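You operate a simulated robot arm through the tools that you are given. There is no shell and no other tool.

You are at the controls of a simulated robot arm. One attempt, no reset.

Task
Dose bottle 92 with the amount of dye on the yellow tile.
Fine: one dose, under the spout; the bottle goes back to its own spot in the long white tray, the plate ends pulled out. Set down upright: what you pick out.

The check looks at the end state, three seconds after you hand in, the way a careful person would. Anything else that was tipped, shoved, dropped, spilled or broken makes it a failure.

Robot
A 7-joint arm with a fingered hand, fixed in place. Base frame: the origin is at the foot of the arm, x ahead of it, y to its left, z up. Lengths are in mm, angles in degrees, forces in N, time in s.
Its first joint turns from -166.0 to 166.0 degrees. Payload 4 kg.
The tool frame sits at the grasp point between the pads (the TCP): z along the fingers, y along the line on which they close. The tips reach 30 mm beyond it. Largest opening 104 mm; the body of the gripper starts 35 mm behind the TCP. The gripper is a hand of 4 fingers: y runs from the thumb to the fingers, the wrist lies at [-15, -113, -190] in the tool frame.
Orientation is that of the tool frame in the base frame, as a unit quaternion [w, x, y, z]. With the fingers straight down and the wrist toward the robot, the tool's x, y and z point along [0, 1, 0], [1, 0, 0] and [0, 0, -1] of the base frame.

Tools
- The arm moves only by the tool servo_tool. Its arguments are lists of equal length, an entry for each row: "translation": the shift along the base's x, y, z in units of 25 mm (1.0 is 25 mm), a list of three; "turn": the turn, a rotation vector about the base's x, y, z in units of 4 degrees (1.0 is 4 degrees), a list of three. In form: {"translation": [[dx, dy, dz], ...], "turn": [[rx, ry, rz], ...]}. A call has 1 to 20 rows; each row shifts and turns the commanded pose from where the row before left it. A call with a number of a shift or a turn outside -1 to 1 is refused whole. Each row takes 0.2 s and may step no farther than 50 mm and 8.6 degrees from the row before; otherwise, the whole call is refused. Where a pose cannot be reached the arm comes as near as it can. A force on the tool above 40 N (or 10 N above the force at the start of the call, whichever is more), or a blocked arm, ends the call early, and 0.2 s more pass. In this call time passes only in rows, and 0.2 s behind the last. The reply holds the time, the measured pose of the TCP, the force on the tool along the base axes, the opening and the grip force, in the units named above and with some noise, with the torque about the TCP (base axes, N m) and any sound that the robot's microphone picked up, and new pictures: "show" is both (left out), scene, wrist or none.
- Cameras (640 x 400 px; columns grow to the right, rows downward): "scene" is fixed at [223.4, 508.9, 1609.5]; the picture's right is [-0.84, -0.54, 0.00], its down [-0.25, 0.40, -0.88] and it looks along [0.47, -0.75, -0.47] (base axes); focal length 330 px, centre (320, 200). "wrist" rides on the gripper at [61, -92, -130] in the tool frame; the picture's right is [-0.81, 0.28, -0.52], its down [-0.53, -0.71, 0.46] and it looks along [-0.24, 0.64, 0.72] (tool axes); focal length 275 px, centre (320, 200). There is no depth. A picture from a camera that has moved, and an enlarged one, comes with that camera's place and axes in the base frame and with its lens. The place of the scene camera against the robot may be out by one fixed shift of up to 25 mm in any direction.
- set_fingers(index, middle, ring, thumb_bend, thumb_turn): sets how far each is bent, from 0 (flat) to 1 (curled in); at 0.3 the hand is open as for a grip, at 0.7 the pads meet at the TCP. One left out holds its place. A second passes; each finger stops where it meets its share of the squeeze, and holds until it gets a number again. It is the only way to open and close the hand. It gives what a move gives, with no picture; readings hold the bend of each and the force on the fingers (four entries, about 0 where the hand has none), thumb and palm. thumb_turn goes from beside the hand (0) to across from the fingers (1), as for a grip.
- enlarge(camera, box): a new picture of the part [left, top, right, bottom] of that camera's present view, enlarged. The clock stands still meanwhile.
- hand_in(): hands the job in; it is judged then, once.

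Nothing tells you positions but the pictures and the camera data. Unless the task says otherwise, let go and move clear before handing in.

The tools are called after ">>>" as name(argument=value, ...) on one line, values as JSON. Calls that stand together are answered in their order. servo_tool: Moves the arm, as the interface text tells. Its arguments: {"type":"object","properties":{"translation":{"type":"array","items":{"type":"array","items":{"type":"number"}}},"turn":{"type":"array","items":{"type":"array","items":{"type":"number"}}},"show":{"type":"string","enum":["both","scene","wrist","none"]}},"required":["translation","turn"]} The other tools are called the same way: set_fingers (index, middle, ring, thumb_bend, thumb_turn) moves the fingers one by one; enlarge (camera, box) takes an enlarged picture of a part of a camera's view; hand_in () hands the job in.

At the start:

```text
clock: 0.0
ee_pos: [480.1, -224.8, 1185.1]
ee_rot: [0.0, 0.707, 0.707, -0.001]
ft_force: [0.1, -0.4, 0.2]
torque: [0.02, 0.0, 0.0]
gripper_width: 103.4
gripper_force: 0.1
shape: jaw
bend: [0.3, 0.3, 0.3, 0.3, 0.98]
finger forces: [0.0, 0.1, 0.0, 0.1, 0.1, 0.1]
```

scene: 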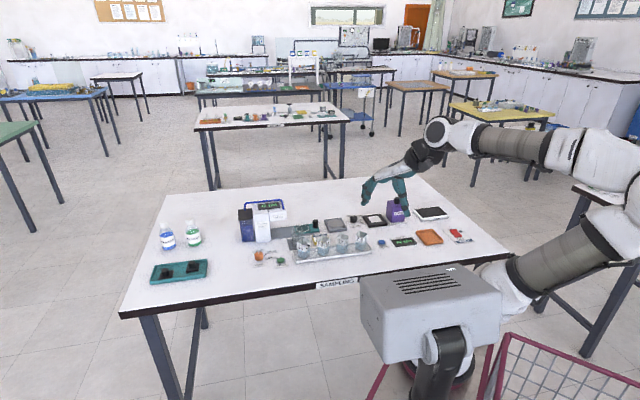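
wrist: 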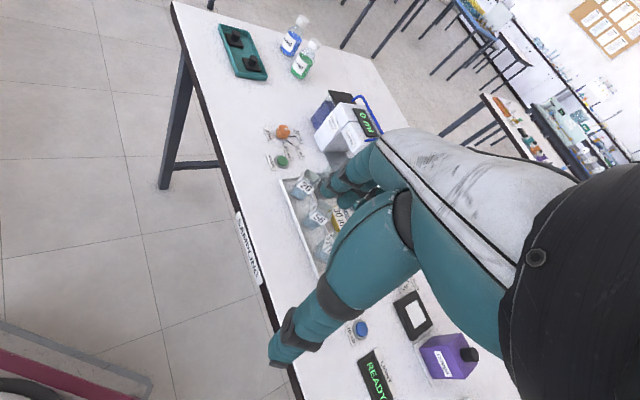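

I see a table with a long white tray of flasks/bottles, a dispenser machine, and tiles. I'll enlarge the views to identify everything before moving.

>>> enlarge(camera="scene", box=[220, 190, 400, 290])

>>> enlarge(camera="scene", box=[340, 180, 500, 270])

>>> enlarge(camera="scene", box=[130, 190, 300, 300])

>>> enlarge(camera="wrist", box=[230, 80, 430, 280])

>>> enlarge(camera="wrist", box=[300, 250, 520, 400])

```text
3.56 times, centred on (310, 240) of scene
camera zoom: at [223.4, 508.9, 1609.5], right [-0.84, -0.54, 0.0], down [-0.25, 0.4, -0.88], along [0.47, -0.75, -0.47], focal length 1175 px, centre (356, 58)
```

zoom: 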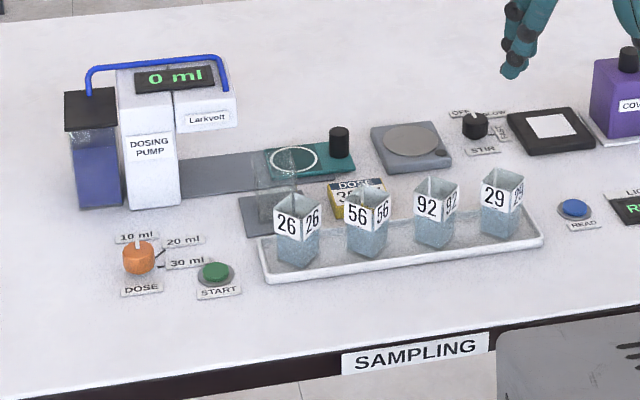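

```text
4.00 times, centred on (420, 225) of scene
camera zoom: at [223.4, 508.9, 1609.5], right [-0.84, -0.54, 0.0], down [-0.25, 0.4, -0.88], along [0.47, -0.75, -0.47], focal length 1322 px, centre (-80, 100)
```

zoom: 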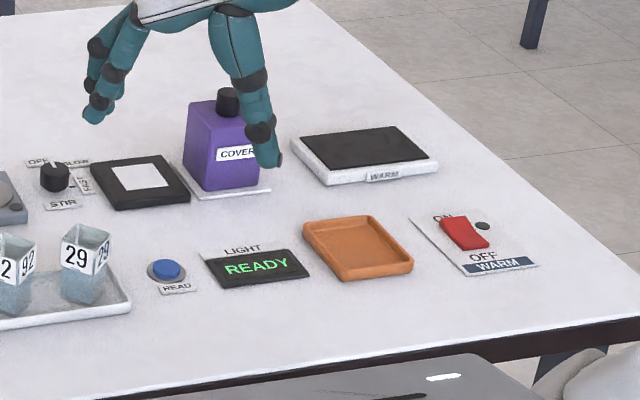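

```text
3.64 times, centred on (215, 245) of scene
camera zoom: at [223.4, 508.9, 1609.5], right [-0.84, -0.54, 0.0], down [-0.25, 0.4, -0.88], along [0.47, -0.75, -0.47], focal length 1202 px, centre (702, 36)
```

zoom: 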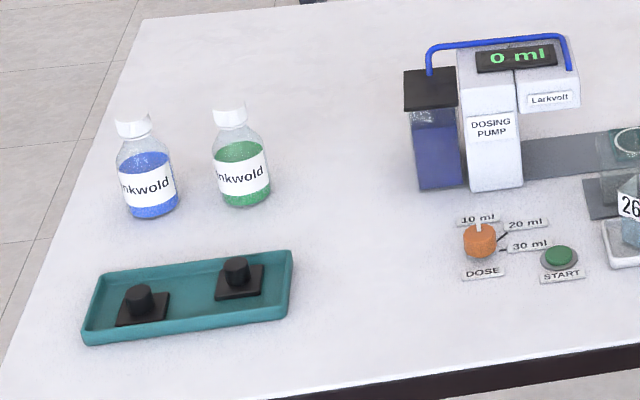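

```text
2.00 times, centred on (330, 180) of wrist
camera zoom: at [388.3, -165.0, 1316.6], right [0.28, -0.81, 0.52], down [-0.71, -0.53, -0.46], along [0.64, -0.24, -0.72], focal length 551 px, centre (300, 240)
```

zoom: 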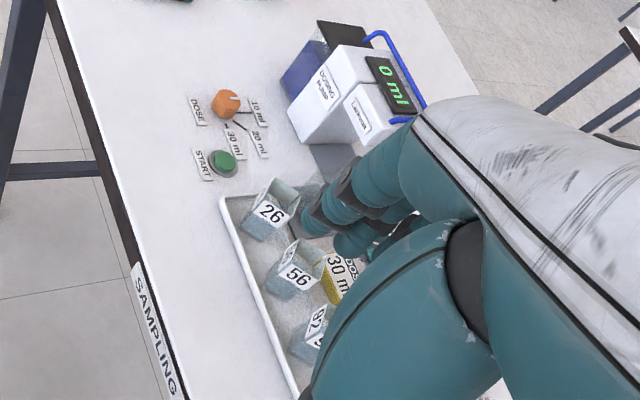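

```text
2.67 times, centred on (410, 325) of wrist
camera zoom: at [388.3, -165.0, 1316.6], right [0.28, -0.81, 0.52], down [-0.71, -0.53, -0.46], along [0.64, -0.24, -0.72], focal length 734 px, centre (80, -133)
```

zoom: 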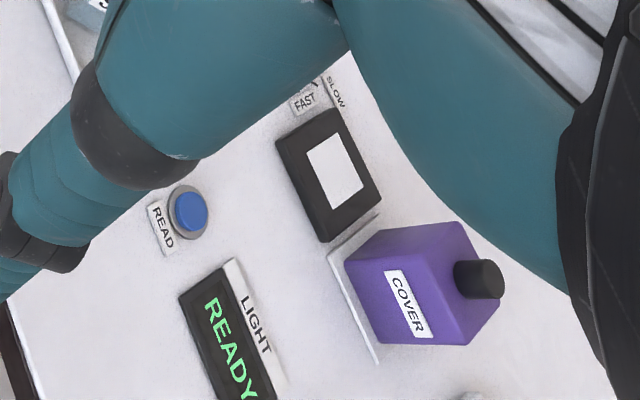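

The yellow tile seems to read 30 ml, and the pump has a dial (10/20/30), a START button and a sliding plate with a ring. I'll zoom in more to confirm.

>>> enlarge(camera="scene", box=[280, 210, 344, 250])

>>> enlarge(camera="scene", box=[235, 195, 299, 235])

>>> enlarge(camera="scene", box=[245, 240, 309, 280])

>>> enlarge(camera="scene", box=[310, 220, 374, 260])

>>> enlarge(camera="wrist", box=[260, 100, 340, 180])

>>> enlarge(camera="wrist", box=[300, 180, 370, 250])

```text
10.00 times, centred on (312, 230) of scene
camera zoom: at [223.4, 508.9, 1609.5], right [-0.84, -0.54, 0.0], down [-0.25, 0.4, -0.88], along [0.47, -0.75, -0.47], focal length 3305 px, centre (400, -100)
```

zoom: 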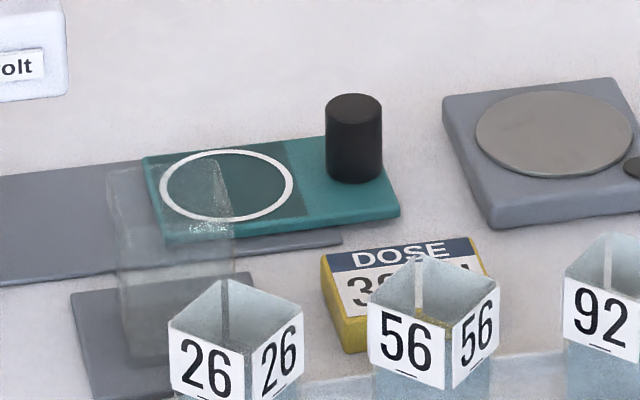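

```text
10.00 times, centred on (267, 215) of scene
camera zoom: at [223.4, 508.9, 1609.5], right [-0.84, -0.54, 0.0], down [-0.25, 0.4, -0.88], along [0.47, -0.75, -0.47], focal length 3305 px, centre (850, 50)
```

zoom: 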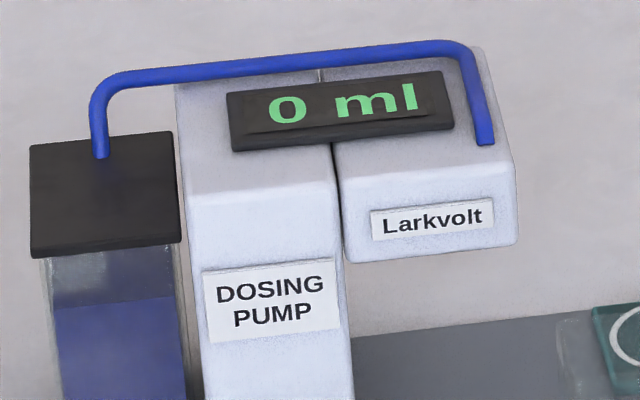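

```text
10.00 times, centred on (277, 260) of scene
camera zoom: at [223.4, 508.9, 1609.5], right [-0.84, -0.54, 0.0], down [-0.25, 0.4, -0.88], along [0.47, -0.75, -0.47], focal length 3305 px, centre (750, -400)
```

zoom: 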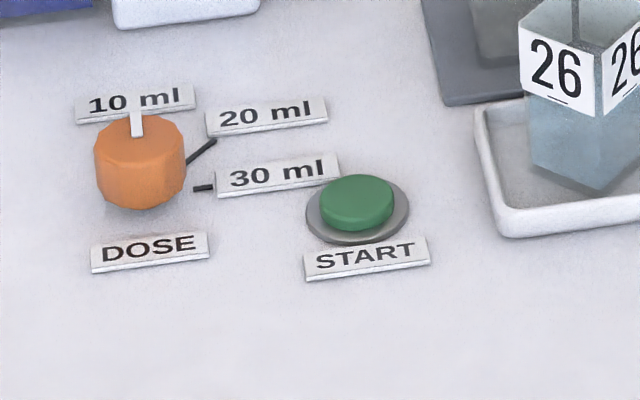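

```text
10.00 times, centred on (342, 240) of scene
camera zoom: at [223.4, 508.9, 1609.5], right [-0.84, -0.54, 0.0], down [-0.25, 0.4, -0.88], along [0.47, -0.75, -0.47], focal length 3305 px, centre (100, -200)
```

zoom: 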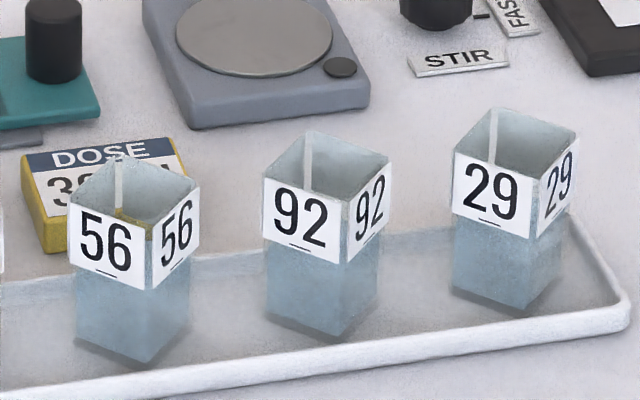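

```text
5.00 times, centred on (300, 140) of wrist
camera zoom: at [388.3, -165.0, 1316.6], right [0.28, -0.81, 0.52], down [-0.71, -0.53, -0.46], along [0.64, -0.24, -0.72], focal length 1376 px, centre (420, 500)
```

zoom: 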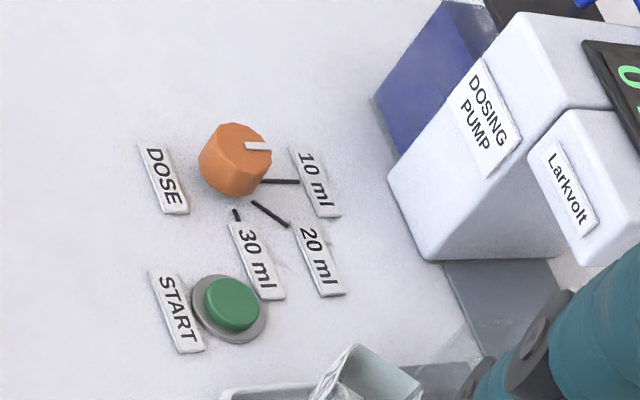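

```text
5.71 times, centred on (335, 215) of wrist
camera zoom: at [388.3, -165.0, 1316.6], right [0.28, -0.81, 0.52], down [-0.71, -0.53, -0.46], along [0.64, -0.24, -0.72], focal length 1573 px, centre (234, 114)
```

zoom: 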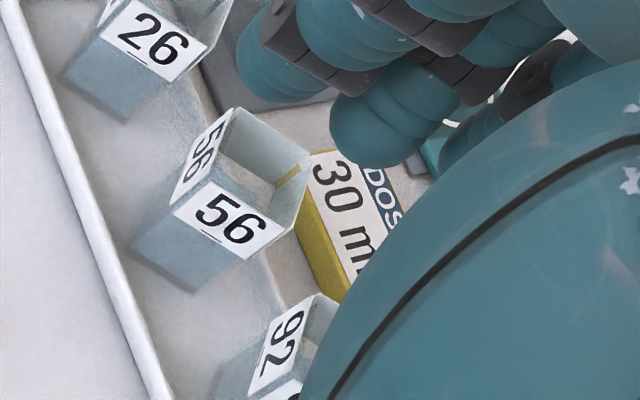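

The tile reads 30 ml, the dial is at 10 ml, and the ringed plate is pulled out to the right of its rail. The table looks turned about 45° relative to the base, so I'll yaw the hand to match it and move to where the wrist camera sees the pump side.

>>> servo_tool(translation=[[0.826, 0.745, -0.236], [0.826, 0.745, -0.236], [0.826, 0.745, -0.236], [0.826, 0.745, -0.236], [0.826, 0.745, -0.236], [0.826, 0.745, -0.236], [0.826, 0.745, -0.236], [0.826, 0.745, -0.236], [0.826, 0.745, -0.236], [0.826, 0.745, -0.236], [0.826, 0.745, -0.236]], turn=[[0, 0, -0.99], [0, 0, -0.99], [0, 0, -0.99], [0, 0, -0.99], [0, 0, -0.99], [0, 0, -0.99], [0, 0, -0.99], [0, 0, -0.99], [0, 0, -0.99], [0, 0, -0.99], [0, 0, -0.99]])

```text
clock: 2.4
ee_pos: [706.8, -19.4, 1121.3]
ee_rot: [0.0, 0.919, 0.394, -0.001]
ft_force: [-0.7, 0.7, 0.0]
torque: [-0.04, 0.0, -0.04]
gripper_width: 103.7
gripper_force: 0.1
shape: jaw
bend: [0.3, 0.3, 0.3, 0.3, 0.98]
finger forces: [0.1, 0.0, 0.0, 0.0, 0.1, 0.0]
camera wrist: at [682.9, 86.5, 1252.6], right [-0.36, -0.78, 0.52], down [-0.88, 0.11, -0.46], along [0.3, -0.62, -0.72], focal length 275 px, centre (320, 200)
```

scene: 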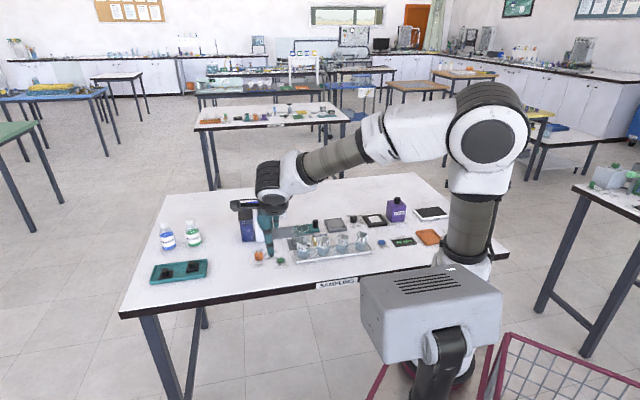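
wrist: 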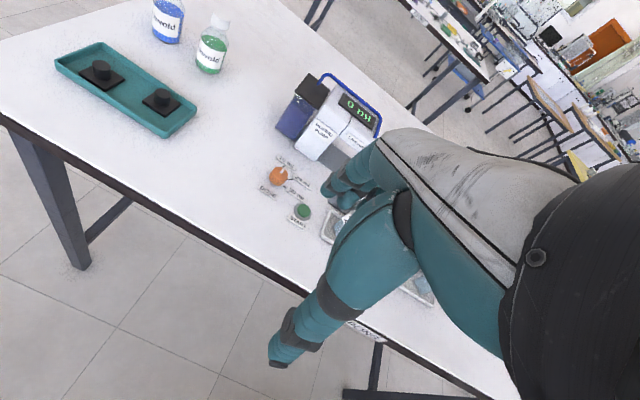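

The dial, START button and pump show to the left of the hand. I'll enlarge here for triangulation.

>>> enlarge(camera="wrist", box=[245, 150, 325, 230])

>>> enlarge(camera="wrist", box=[270, 60, 400, 190])

>>> enlarge(camera="scene", box=[230, 190, 390, 290])

```text
5.00 times, centred on (285, 190) of wrist
camera zoom: at [682.9, 86.5, 1252.6], right [-0.36, -0.78, 0.52], down [-0.88, 0.11, -0.46], along [0.3, -0.62, -0.72], focal length 1376 px, centre (495, 250)
```

zoom: 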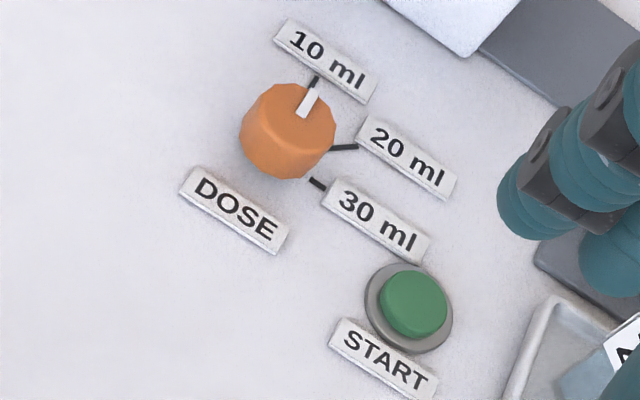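

```text
3.08 times, centred on (335, 125) of wrist
camera zoom: at [682.9, 86.5, 1252.6], right [-0.36, -0.78, 0.52], down [-0.88, 0.11, -0.46], along [0.3, -0.62, -0.72], focal length 847 px, centre (274, 431)
```

zoom: 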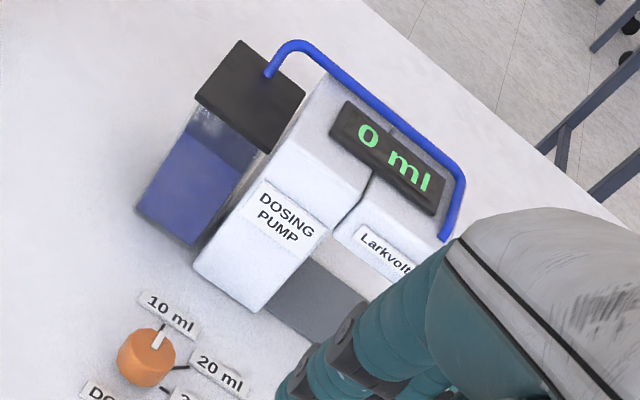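

```text
4.00 times, centred on (310, 240) of scene
camera zoom: at [223.4, 508.9, 1609.5], right [-0.84, -0.54, 0.0], down [-0.25, 0.4, -0.88], along [0.47, -0.75, -0.47], focal length 1322 px, centre (360, 40)
```

zoom: 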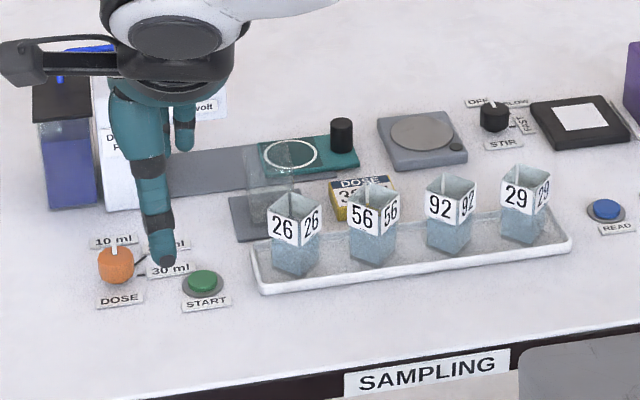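

Triangulating from the two wrist views puts the table at z≈858, START near (827,-200) and the dial near (895,-168). Next I'll look from the right, so that the plate, pump and tray sit in the free left part of the wrist view.

>>> servo_tool(translation=[[0.032, -0.959, -0.08], [0.032, -0.959, -0.08], [0.032, -0.959, -0.08], [0.032, -0.959, -0.08], [0.032, -0.959, -0.08], [0.032, -0.959, -0.08], [0.032, -0.959, -0.08], [0.032, -0.959, -0.08], [0.032, -0.959, -0.08], [0.032, -0.959, -0.08], [0.032, -0.959, -0.08], [0.032, -0.959, -0.08], [0.032, -0.959, -0.08], [0.032, -0.959, -0.08], [0.032, -0.959, -0.08], [0.032, -0.959, -0.08], [0.032, -0.959, -0.08], [0.032, -0.959, -0.08]], turn=[[0, 0, 0], [0, 0, 0], [0, 0, 0], [0, 0, 0], [0, 0, 0], [0, 0, 0], [0, 0, 0], [0, 0, 0], [0, 0, 0], [0, 0, 0], [0, 0, 0], [0, 0, 0], [0, 0, 0], [0, 0, 0], [0, 0, 0], [0, 0, 0], [0, 0, 0], [0, 0, 0]])

```text
clock: 6.2
ee_pos: [722.7, -454.0, 1084.7]
ee_rot: [0.001, 0.918, 0.396, 0.001]
ft_force: [0.7, -0.8, -0.8]
torque: [0.01, 0.02, -0.02]
gripper_width: 103.8
gripper_force: 0.1
shape: jaw
bend: [0.3, 0.3, 0.3, 0.3, 0.98]
finger forces: [0.0, 0.1, 0.0, 0.1, 0.0, 0.0]
camera wrist: at [698.7, -346.7, 1214.2], right [-0.36, -0.78, 0.52], down [-0.88, 0.1, -0.46], along [0.3, -0.62, -0.72], focal length 275 px, centre (320, 200)
```

scene: 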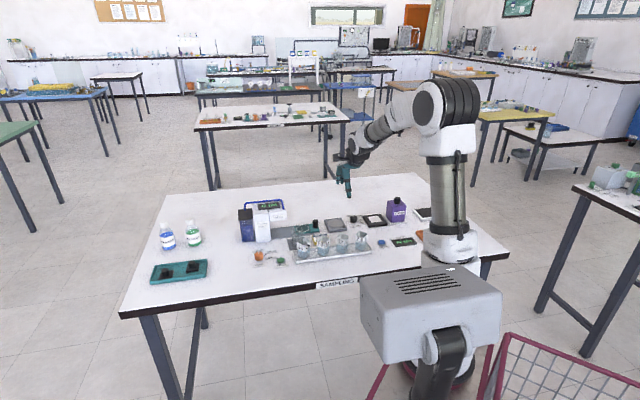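
wrist: 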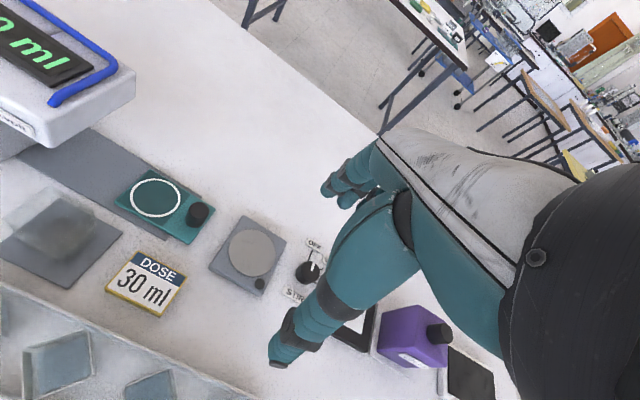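

Good view: the tile clearly reads DOSE 30 ml. I'll enlarge the plate, the spout and the clear object.

>>> enlarge(camera="wrist", box=[0, 100, 240, 250])

>>> enlarge(camera="wrist", box=[0, 250, 240, 400])

>>> enlarge(camera="wrist", box=[0, 0, 240, 150])

>>> enlarge(camera="scene", box=[230, 195, 310, 245])

```text
2.67 times, centred on (120, 175) of wrist
camera zoom: at [698.7, -346.7, 1214.2], right [-0.36, -0.78, 0.52], down [-0.88, 0.1, -0.46], along [0.3, -0.62, -0.72], focal length 734 px, centre (853, 267)
```

zoom: 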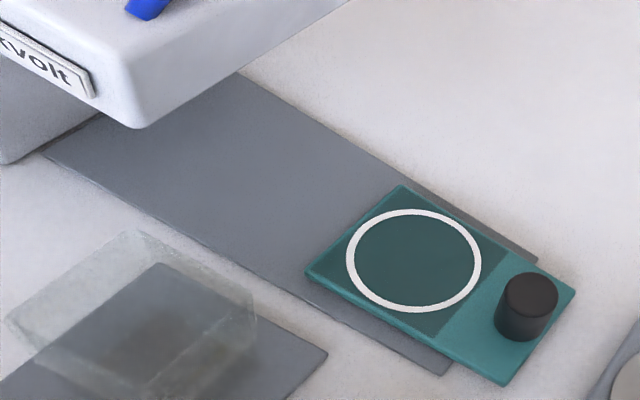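

```text
2.67 times, centred on (120, 325) of wrist
camera zoom: at [698.7, -346.7, 1214.2], right [-0.36, -0.78, 0.52], down [-0.88, 0.1, -0.46], along [0.3, -0.62, -0.72], focal length 734 px, centre (853, -133)
```

zoom: 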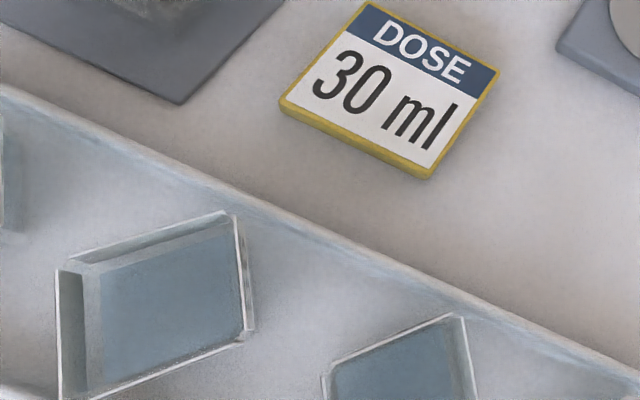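

```text
2.67 times, centred on (120, 75) of wrist
camera zoom: at [698.7, -346.7, 1214.2], right [-0.36, -0.78, 0.52], down [-0.88, 0.1, -0.46], along [0.3, -0.62, -0.72], focal length 734 px, centre (853, 533)
```

zoom: 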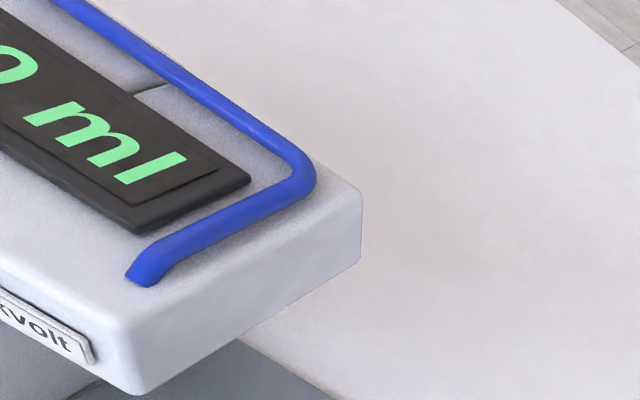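

```text
8.00 times, centred on (270, 220) of scene
camera zoom: at [223.4, 508.9, 1609.5], right [-0.84, -0.54, 0.0], down [-0.25, 0.4, -0.88], along [0.47, -0.75, -0.47], focal length 2644 px, centre (720, 40)
```

zoom: 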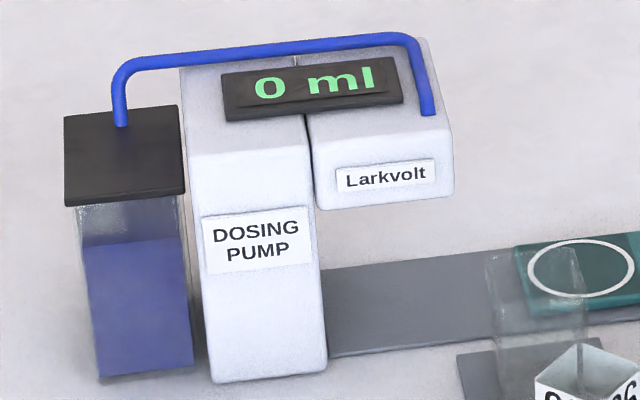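

The layout is getting clearer: the plate slides about 100 mm left along the rail, under the pump head. Now I'll look at how the hand's fingers sit and take a closer view of the rest.

>>> enlarge(camera="wrist", box=[240, 100, 480, 380])

>>> enlarge(camera="scene", box=[310, 130, 390, 250])

>>> enlarge(camera="wrist", box=[0, 170, 100, 270])

```text
1.43 times, centred on (360, 240) of wrist
camera zoom: at [698.7, -346.7, 1214.2], right [-0.36, -0.78, 0.52], down [-0.88, 0.1, -0.46], along [0.3, -0.62, -0.72], focal length 393 px, centre (263, 143)
```

zoom: 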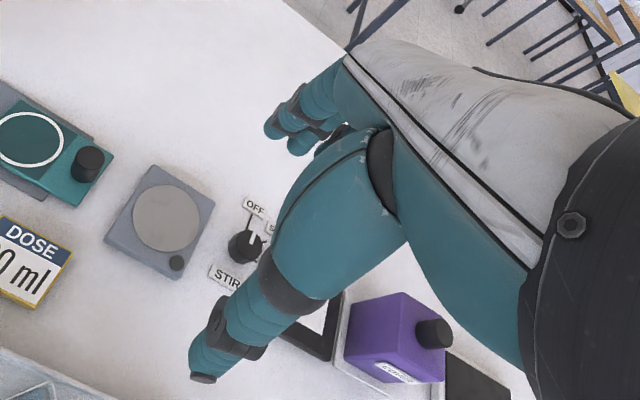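

```text
3.33 times, centred on (350, 190) of scene
camera zoom: at [223.4, 508.9, 1609.5], right [-0.84, -0.54, 0.0], down [-0.25, 0.4, -0.88], along [0.47, -0.75, -0.47], focal length 1102 px, centre (220, 233)
```

zoom: 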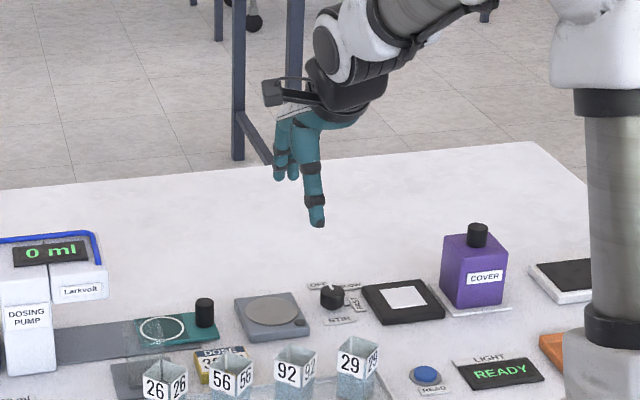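

```text
4.00 times, centred on (50, 220) of wrist
camera zoom: at [698.7, -346.7, 1214.2], right [-0.36, -0.78, 0.52], down [-0.88, 0.1, -0.46], along [0.3, -0.62, -0.72], focal length 1101 px, centre (1400, 120)
```

zoom: 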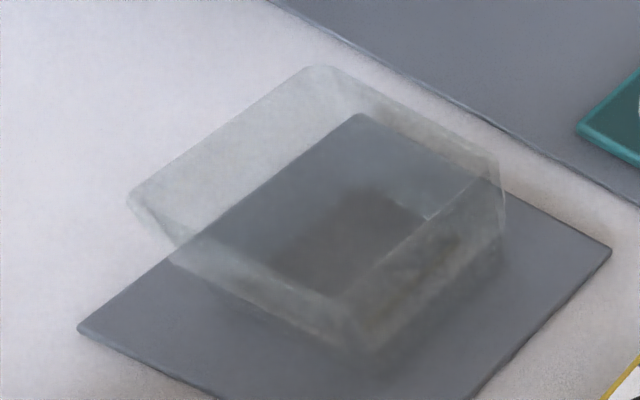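

The bottles are axis-aligned with the base and spaced about 75 mm apart along the tray; 92 should be near (669,-365). I'll look more closely at the hand itself to learn the finger layout.

>>> enlarge(camera="scene", box=[325, 150, 373, 200])

>>> enlarge(camera="wrist", box=[300, 110, 420, 230])

>>> enlarge(camera="scene", box=[290, 225, 386, 285])

```text
8.00 times, centred on (349, 175) of scene
camera zoom: at [223.4, 508.9, 1609.5], right [-0.84, -0.54, 0.0], down [-0.25, 0.4, -0.88], along [0.47, -0.75, -0.47], focal length 2644 px, centre (88, 400)
```

zoom: 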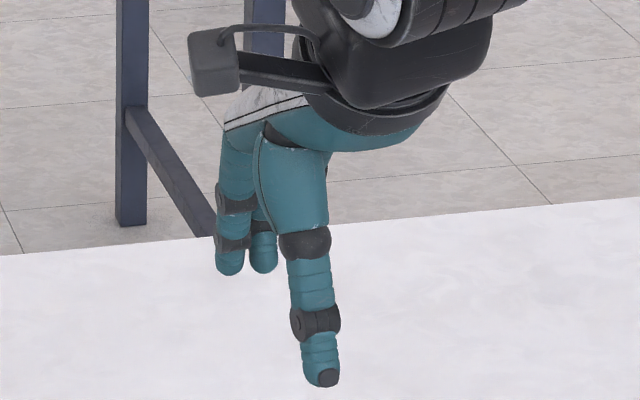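

```text
3.33 times, centred on (360, 170) of wrist
camera zoom: at [698.7, -346.7, 1214.2], right [-0.36, -0.78, 0.52], down [-0.88, 0.1, -0.46], along [0.3, -0.62, -0.72], focal length 918 px, centre (187, 300)
```

zoom: 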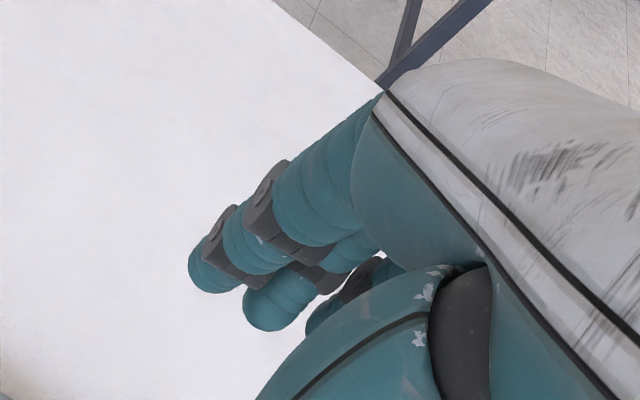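

```text
6.67 times, centred on (338, 255) of scene
camera zoom: at [223.4, 508.9, 1609.5], right [-0.84, -0.54, 0.0], down [-0.25, 0.4, -0.88], along [0.47, -0.75, -0.47], focal length 2203 px, centre (200, -167)
```

zoom: 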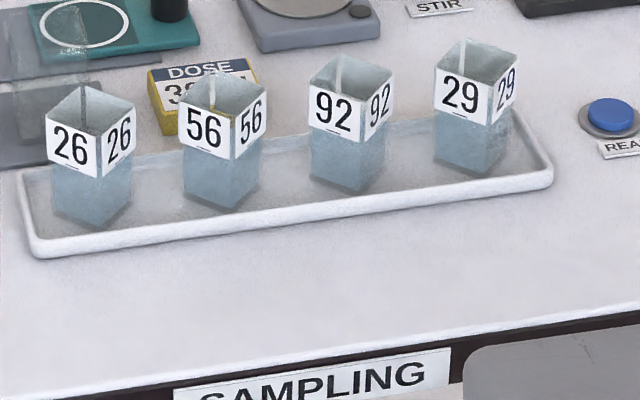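

The index finger is at tool x≈+6, the middle at -12, the ring at -28, and the thumb sits opposite at about 0. I'll test a partial close in free air to see how the tips move.

>>> set_fingers(index=0.55, middle=0.55, ring=0.55, thumb_bend=0.55)

>>> enlarge(camera="scene", box=[325, 150, 373, 200])

>>> enlarge(camera="wrist", box=[240, 130, 400, 330])

```text
clock: 7.2
ee_pos: [723.7, -453.5, 1083.9]
ee_rot: [0.001, 0.919, 0.395, 0.001]
ft_force: [-0.3, -0.1, 0.3]
torque: [0.02, -0.01, -0.03]
gripper_width: 39.6
gripper_force: 0.0
shape: fingers
bend: [0.55, 0.55, 0.55, 0.55, 0.98]
finger forces: [0.1, 0.1, 0.0, 0.0, 0.0, 0.1]
```

```text
8.00 times, centred on (349, 175) of scene
camera zoom: at [223.4, 508.9, 1609.5], right [-0.84, -0.54, 0.0], down [-0.25, 0.4, -0.88], along [0.47, -0.75, -0.47], focal length 2644 px, centre (88, 400)
```

zoom: 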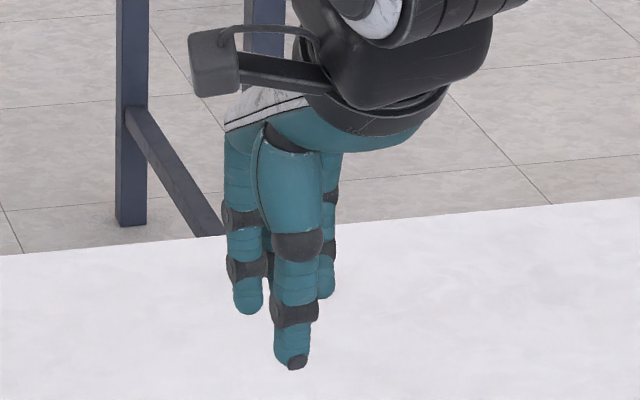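

```text
2.00 times, centred on (320, 230) of wrist
camera zoom: at [698.7, -346.7, 1214.0], right [-0.36, -0.78, 0.52], down [-0.88, 0.11, -0.46], along [0.3, -0.62, -0.72], focal length 551 px, centre (320, 140)
```

zoom: 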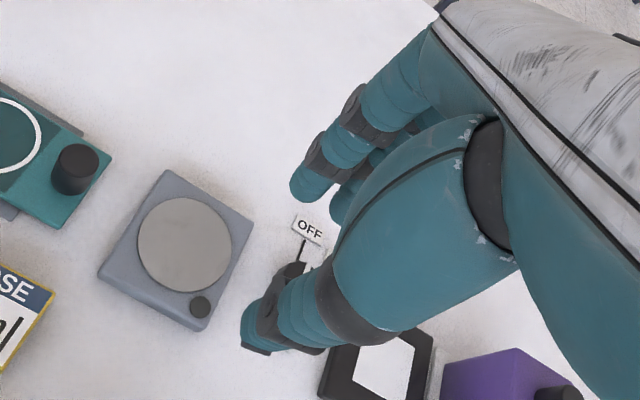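

At bend 0.55 the opening is about 40 mm and the tips hang 30–37 mm below the TCP. Next I'll move over the orange dial, yawing the hand so that I can turn the dial 90° clockwise.

>>> servo_tool(translation=[[0.362, 0.602, -0.05], [0.362, 0.602, -0.05], [0.362, 0.602, -0.05], [0.362, 0.602, -0.05], [0.362, 0.602, -0.05], [0.362, 0.602, -0.05], [0.362, 0.602, -0.05], [0.362, 0.602, -0.05], [0.362, 0.602, -0.05], [0.362, 0.602, -0.05], [0.362, 0.602, -0.05], [0.362, 0.602, -0.05], [0.362, 0.602, -0.05], [0.362, 0.602, -0.05], [0.362, 0.602, -0.05], [0.362, 0.602, -0.05], [0.362, 0.602, -0.05], [0.362, 0.602, -0.05], [0.362, 0.602, -0.05]], turn=[[0, 0, 0.991], [0, 0, 0.991], [0, 0, 0.991], [0, 0, 0.991], [0, 0, 0.991], [0, 0, 0.991], [0, 0, 0.991], [0, 0, 0.991], [0, 0, 0.991], [0, 0, 0.991], [0, 0, 0.991], [0, 0, 0.991], [0, 0, 0.991], [0, 0, 0.991], [0, 0, 0.991], [0, 0, 0.991], [0, 0, 0.991], [0, 0, 0.991], [0, 0, 0.991]])

>>> set_fingers(index=0.45, middle=0.45, ring=0.45, thumb_bend=0.45)

>>> enlarge(camera="wrist", box=[220, 130, 420, 330])

>>> enlarge(camera="scene", box=[220, 170, 320, 280])

```text
clock: 11.2
ee_pos: [891.6, -169.3, 1062.6]
ee_rot: [0.0, 0.487, 0.874, 0.0]
ft_force: [-0.9, -0.2, 0.3]
torque: [0.0, -0.02, -0.02]
gripper_width: 39.7
gripper_force: 0.0
shape: fingers
bend: [0.55, 0.55, 0.55, 0.55, 0.98]
finger forces: [0.0, 0.0, 0.0, 0.0, 0.0, 0.1]
camera wrist: at [781.4, -165.9, 1192.9], right [0.66, -0.54, 0.52], down [-0.33, -0.83, -0.46], along [0.68, 0.13, -0.72], focal length 275 px, centre (320, 200)
```

scene: 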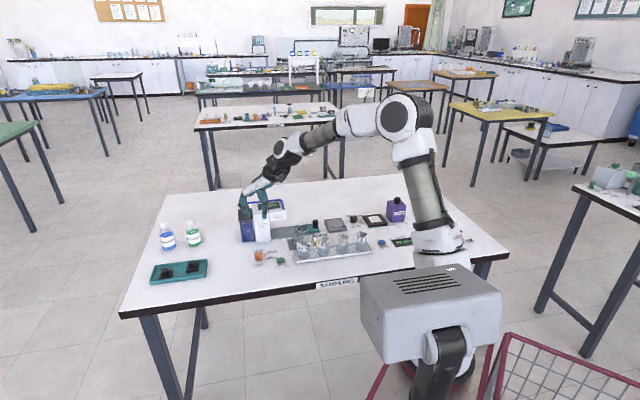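
wrist: 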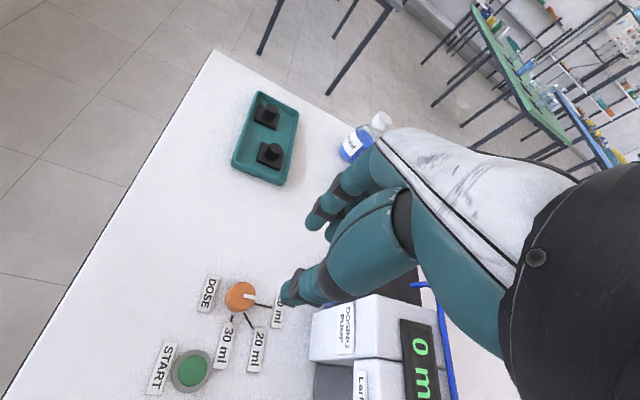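

```text
clock: 12.2
ee_pos: [891.8, -168.8, 1063.2]
ee_rot: [0.0, 0.487, 0.873, 0.0]
ft_force: [-0.2, -0.4, -1.5]
torque: [0.0, 0.01, 0.01]
gripper_width: 64.8
gripper_force: 0.0
shape: fingers
bend: [0.45, 0.45, 0.45, 0.45, 0.98]
finger forces: [0.0, 0.0, 0.0, 0.1, 0.1, 0.1]
```

```text
2.00 times, centred on (320, 230) of wrist
camera zoom: at [781.4, -165.8, 1193.1], right [0.66, -0.55, 0.52], down [-0.33, -0.83, -0.46], along [0.68, 0.13, -0.72], focal length 551 px, centre (320, 140)
```

zoom: 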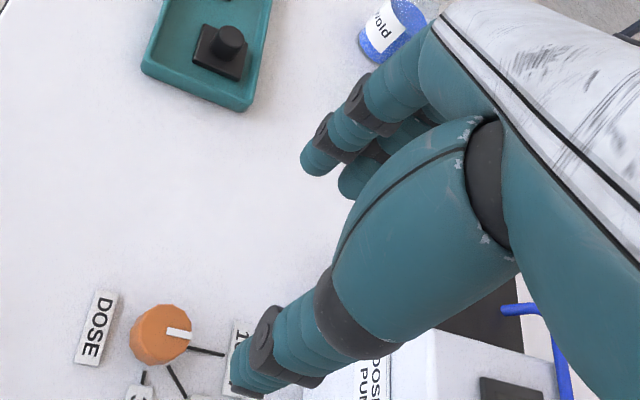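

```text
3.64 times, centred on (270, 225) of scene
camera zoom: at [223.4, 508.9, 1609.5], right [-0.84, -0.54, 0.0], down [-0.25, 0.4, -0.88], along [0.47, -0.75, -0.47], focal length 1202 px, centre (502, 109)
```

zoom: 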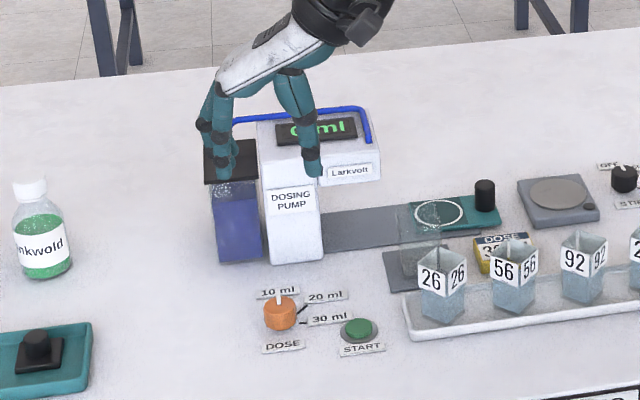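

I'll check the dial's exact position from this third view before descending.

>>> enlarge(camera="wrist", box=[190, 265, 310, 385])

>>> enlarge(camera="wrist", box=[130, 280, 330, 400])

```text
3.33 times, centred on (250, 325) of wrist
camera zoom: at [781.4, -165.8, 1193.1], right [0.66, -0.55, 0.52], down [-0.33, -0.83, -0.46], along [0.68, 0.13, -0.72], focal length 918 px, centre (553, -217)
```

zoom: 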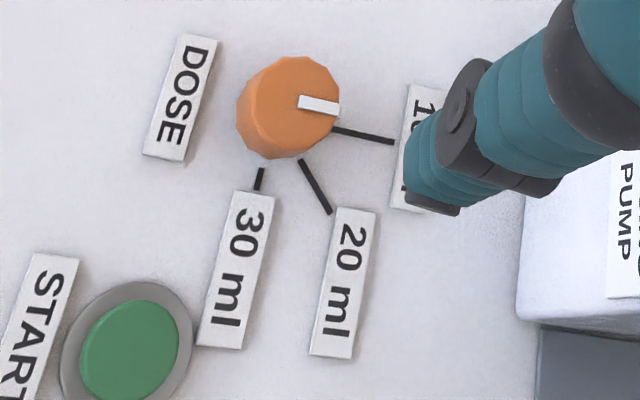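

```text
3.20 times, centred on (230, 340) of wrist
camera zoom: at [781.4, -165.8, 1193.1], right [0.66, -0.55, 0.52], down [-0.33, -0.83, -0.46], along [0.68, 0.13, -0.72], focal length 881 px, centre (608, -248)
```

zoom: 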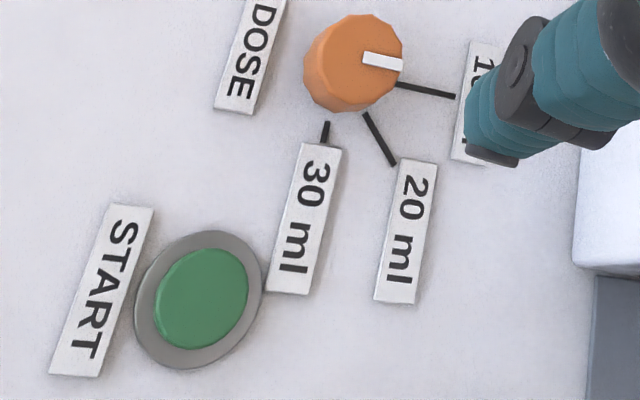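

The dial is confirmed at about (895.7,-167), with a radius of about 14 mm and its top at z≈886. I'll descend to just above it and check.

>>> servo_tool(translation=[[0.02, 0.01, -0.64], [0.02, 0.01, -0.64], [0.02, 0.01, -0.64], [0.02, 0.01, -0.64], [0.02, 0.01, -0.64], [0.02, 0.01, -0.64], [0.02, 0.01, -0.64], [0.02, 0.01, -0.64]], turn=[[0, 0, 0], [0, 0, 0], [0, 0, 0], [0, 0, 0], [0, 0, 0], [0, 0, 0], [0, 0, 0], [0, 0, 0]])

>>> enlarge(camera="wrist", box=[240, 150, 400, 310])

>>> enlarge(camera="scene", box=[220, 210, 300, 280])

```text
clock: 14.0
ee_pos: [897.3, -164.8, 935.4]
ee_rot: [0.0, 0.487, 0.874, 0.001]
ft_force: [0.6, -0.2, 0.0]
torque: [0.01, 0.01, 0.01]
gripper_width: 64.7
gripper_force: 0.1
shape: fingers
bend: [0.45, 0.45, 0.45, 0.45, 0.98]
finger forces: [0.0, 0.0, 0.0, 0.0, 0.0, 0.0]
camera wrist: at [786.9, -162.5, 1066.2], right [0.66, -0.54, 0.52], down [-0.33, -0.83, -0.46], along [0.68, 0.13, -0.72], focal length 275 px, centre (320, 200)
```

scene: 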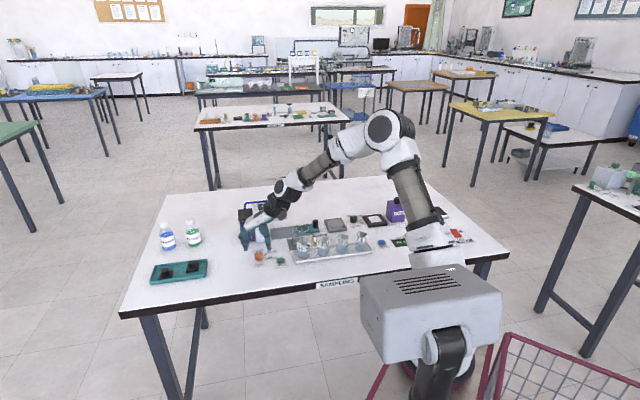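
wrist: 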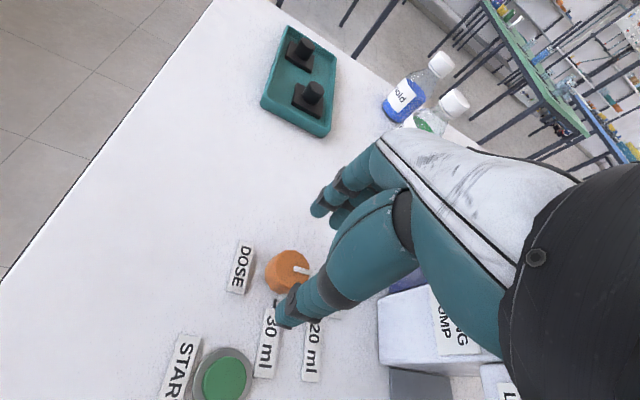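

```text
2.50 times, centred on (320, 230) of wrist
camera zoom: at [786.9, -162.5, 1066.2], right [0.66, -0.54, 0.52], down [-0.33, -0.83, -0.46], along [0.68, 0.13, -0.72], focal length 688 px, centre (320, 125)
```

zoom: 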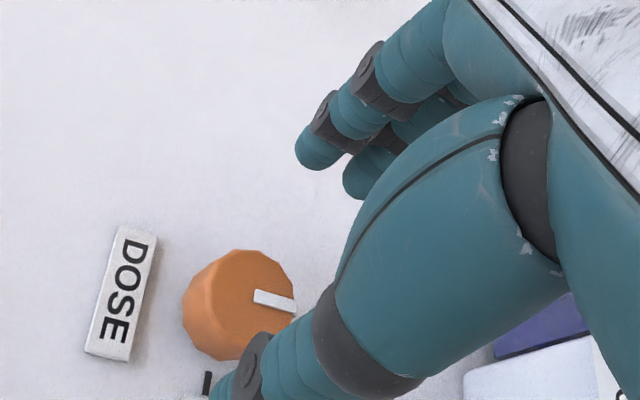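

```text
5.71 times, centred on (260, 245) of scene
camera zoom: at [223.4, 508.9, 1609.5], right [-0.84, -0.54, 0.0], down [-0.25, 0.4, -0.88], along [0.47, -0.75, -0.47], focal length 1888 px, centre (663, -57)
```

zoom: 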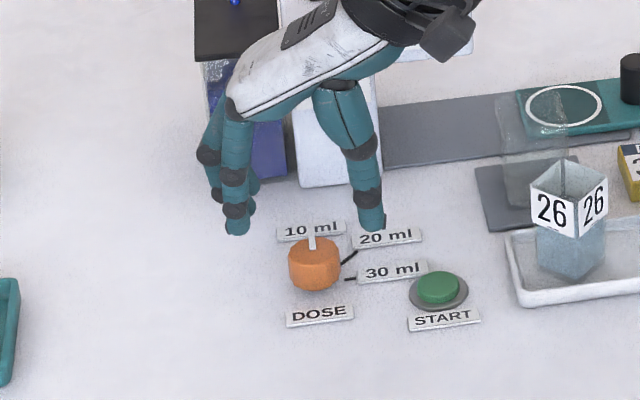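

The knob sits centred between the fingers and the thumb. I'll descend to grip height and close gently.

>>> servo_tool(translation=[[-0.022, -0.03, -0.42], [-0.021, -0.029, -0.42], [-0.021, -0.029, -0.42]], turn=[[0, 0, 0], [0, 0, 0], [0, 0, 0]])

>>> enlarge(camera="wrist", box=[240, 150, 400, 310])

>>> enlarge(camera="scene", box=[230, 220, 294, 270])

```text
clock: 14.8
ee_pos: [894.7, -167.6, 904.1]
ee_rot: [0.0, 0.487, 0.873, 0.0]
ft_force: [0.5, -0.2, 0.2]
torque: [-0.03, 0.02, -0.01]
gripper_width: 64.6
gripper_force: 0.0
shape: fingers
bend: [0.45, 0.45, 0.45, 0.45, 0.98]
finger forces: [0.1, 0.1, 0.0, 0.0, 0.0, 0.0]
camera wrist: at [784.8, -164.6, 1034.3], right [0.66, -0.55, 0.52], down [-0.33, -0.83, -0.46], along [0.68, 0.13, -0.72], focal length 275 px, centre (320, 200)
```

scene: 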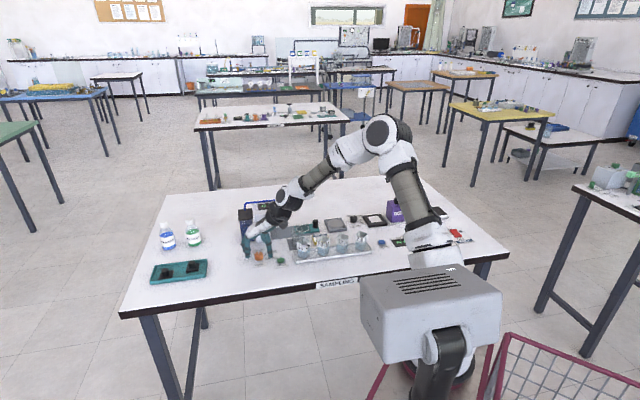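
wrist: 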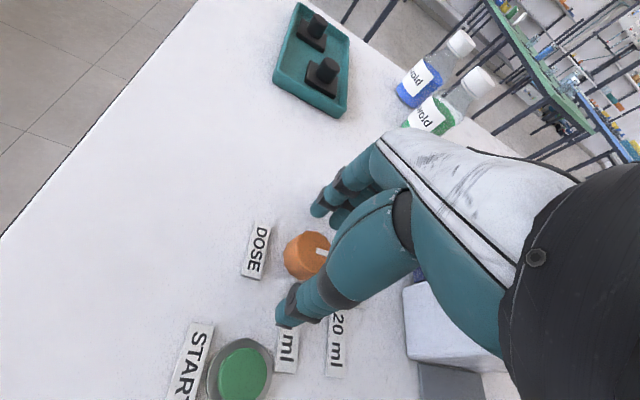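

```text
2.50 times, centred on (320, 230) of wrist
camera zoom: at [784.8, -164.6, 1034.3], right [0.66, -0.55, 0.52], down [-0.33, -0.83, -0.46], along [0.68, 0.13, -0.72], focal length 688 px, centre (320, 125)
```

zoom: 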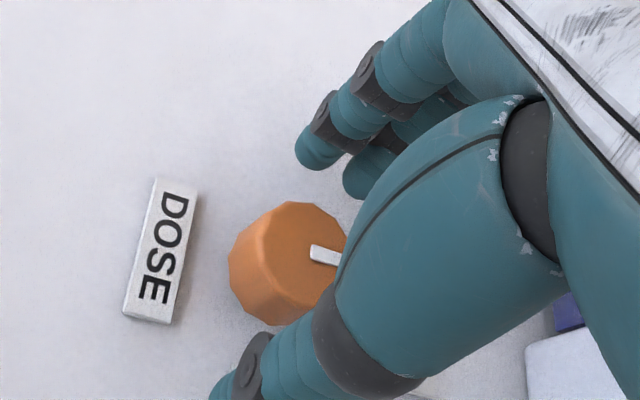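

```text
8.00 times, centred on (262, 245) of scene
camera zoom: at [223.4, 508.9, 1609.5], right [-0.84, -0.54, 0.0], down [-0.25, 0.4, -0.88], along [0.47, -0.75, -0.47], focal length 2644 px, centre (784, -160)
```

zoom: 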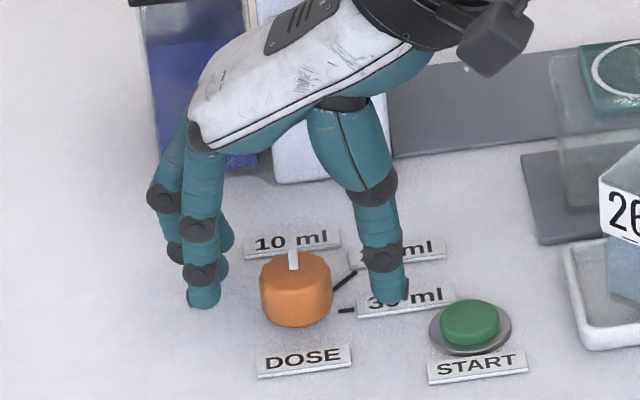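

The position looks right. I'll close index, middle and thumb on the knob, leaving ring out.

>>> set_fingers(index=0.66, middle=0.66, thumb_bend=0.66)

>>> enlarge(camera="scene", box=[230, 220, 294, 270])

>>> enlarge(camera="wrist", box=[240, 150, 400, 310])

```text
clock: 15.8
ee_pos: [894.7, -168.0, 903.5]
ee_rot: [0.0, 0.488, 0.873, 0.0]
ft_force: [3.3, 1.1, -0.8]
torque: [0.07, -0.09, 0.04]
gripper_width: 24.4
gripper_force: 4.6
shape: fingers
bend: [0.6, 0.64, 0.45, 0.62, 0.97]
finger forces: [4.2, 2.3, 0.0, 0.0, 3.4, 0.0]
```

```text
8.00 times, centred on (262, 245) of scene
camera zoom: at [223.4, 508.9, 1609.5], right [-0.84, -0.54, 0.0], down [-0.25, 0.4, -0.88], along [0.47, -0.75, -0.47], focal length 2644 px, centre (784, -160)
```

zoom: 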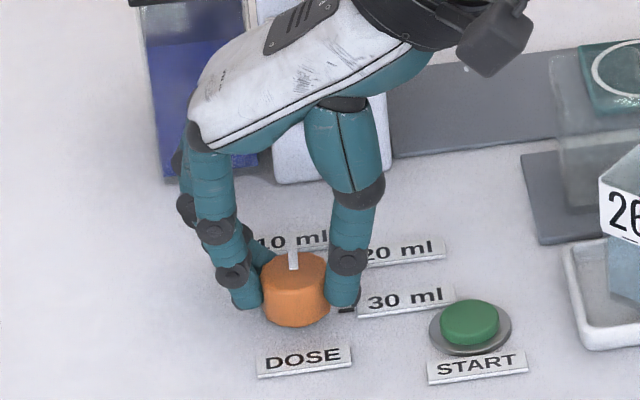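

```text
2.50 times, centred on (320, 230) of wrist
camera zoom: at [785.0, -164.5, 1034.2], right [0.66, -0.55, 0.52], down [-0.33, -0.83, -0.46], along [0.68, 0.13, -0.72], focal length 688 px, centre (320, 125)
```

zoom: 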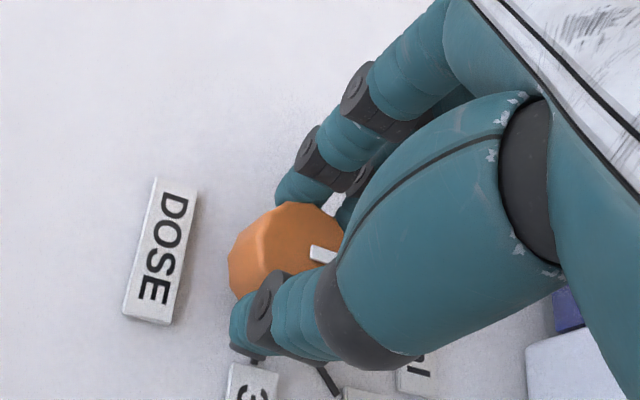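

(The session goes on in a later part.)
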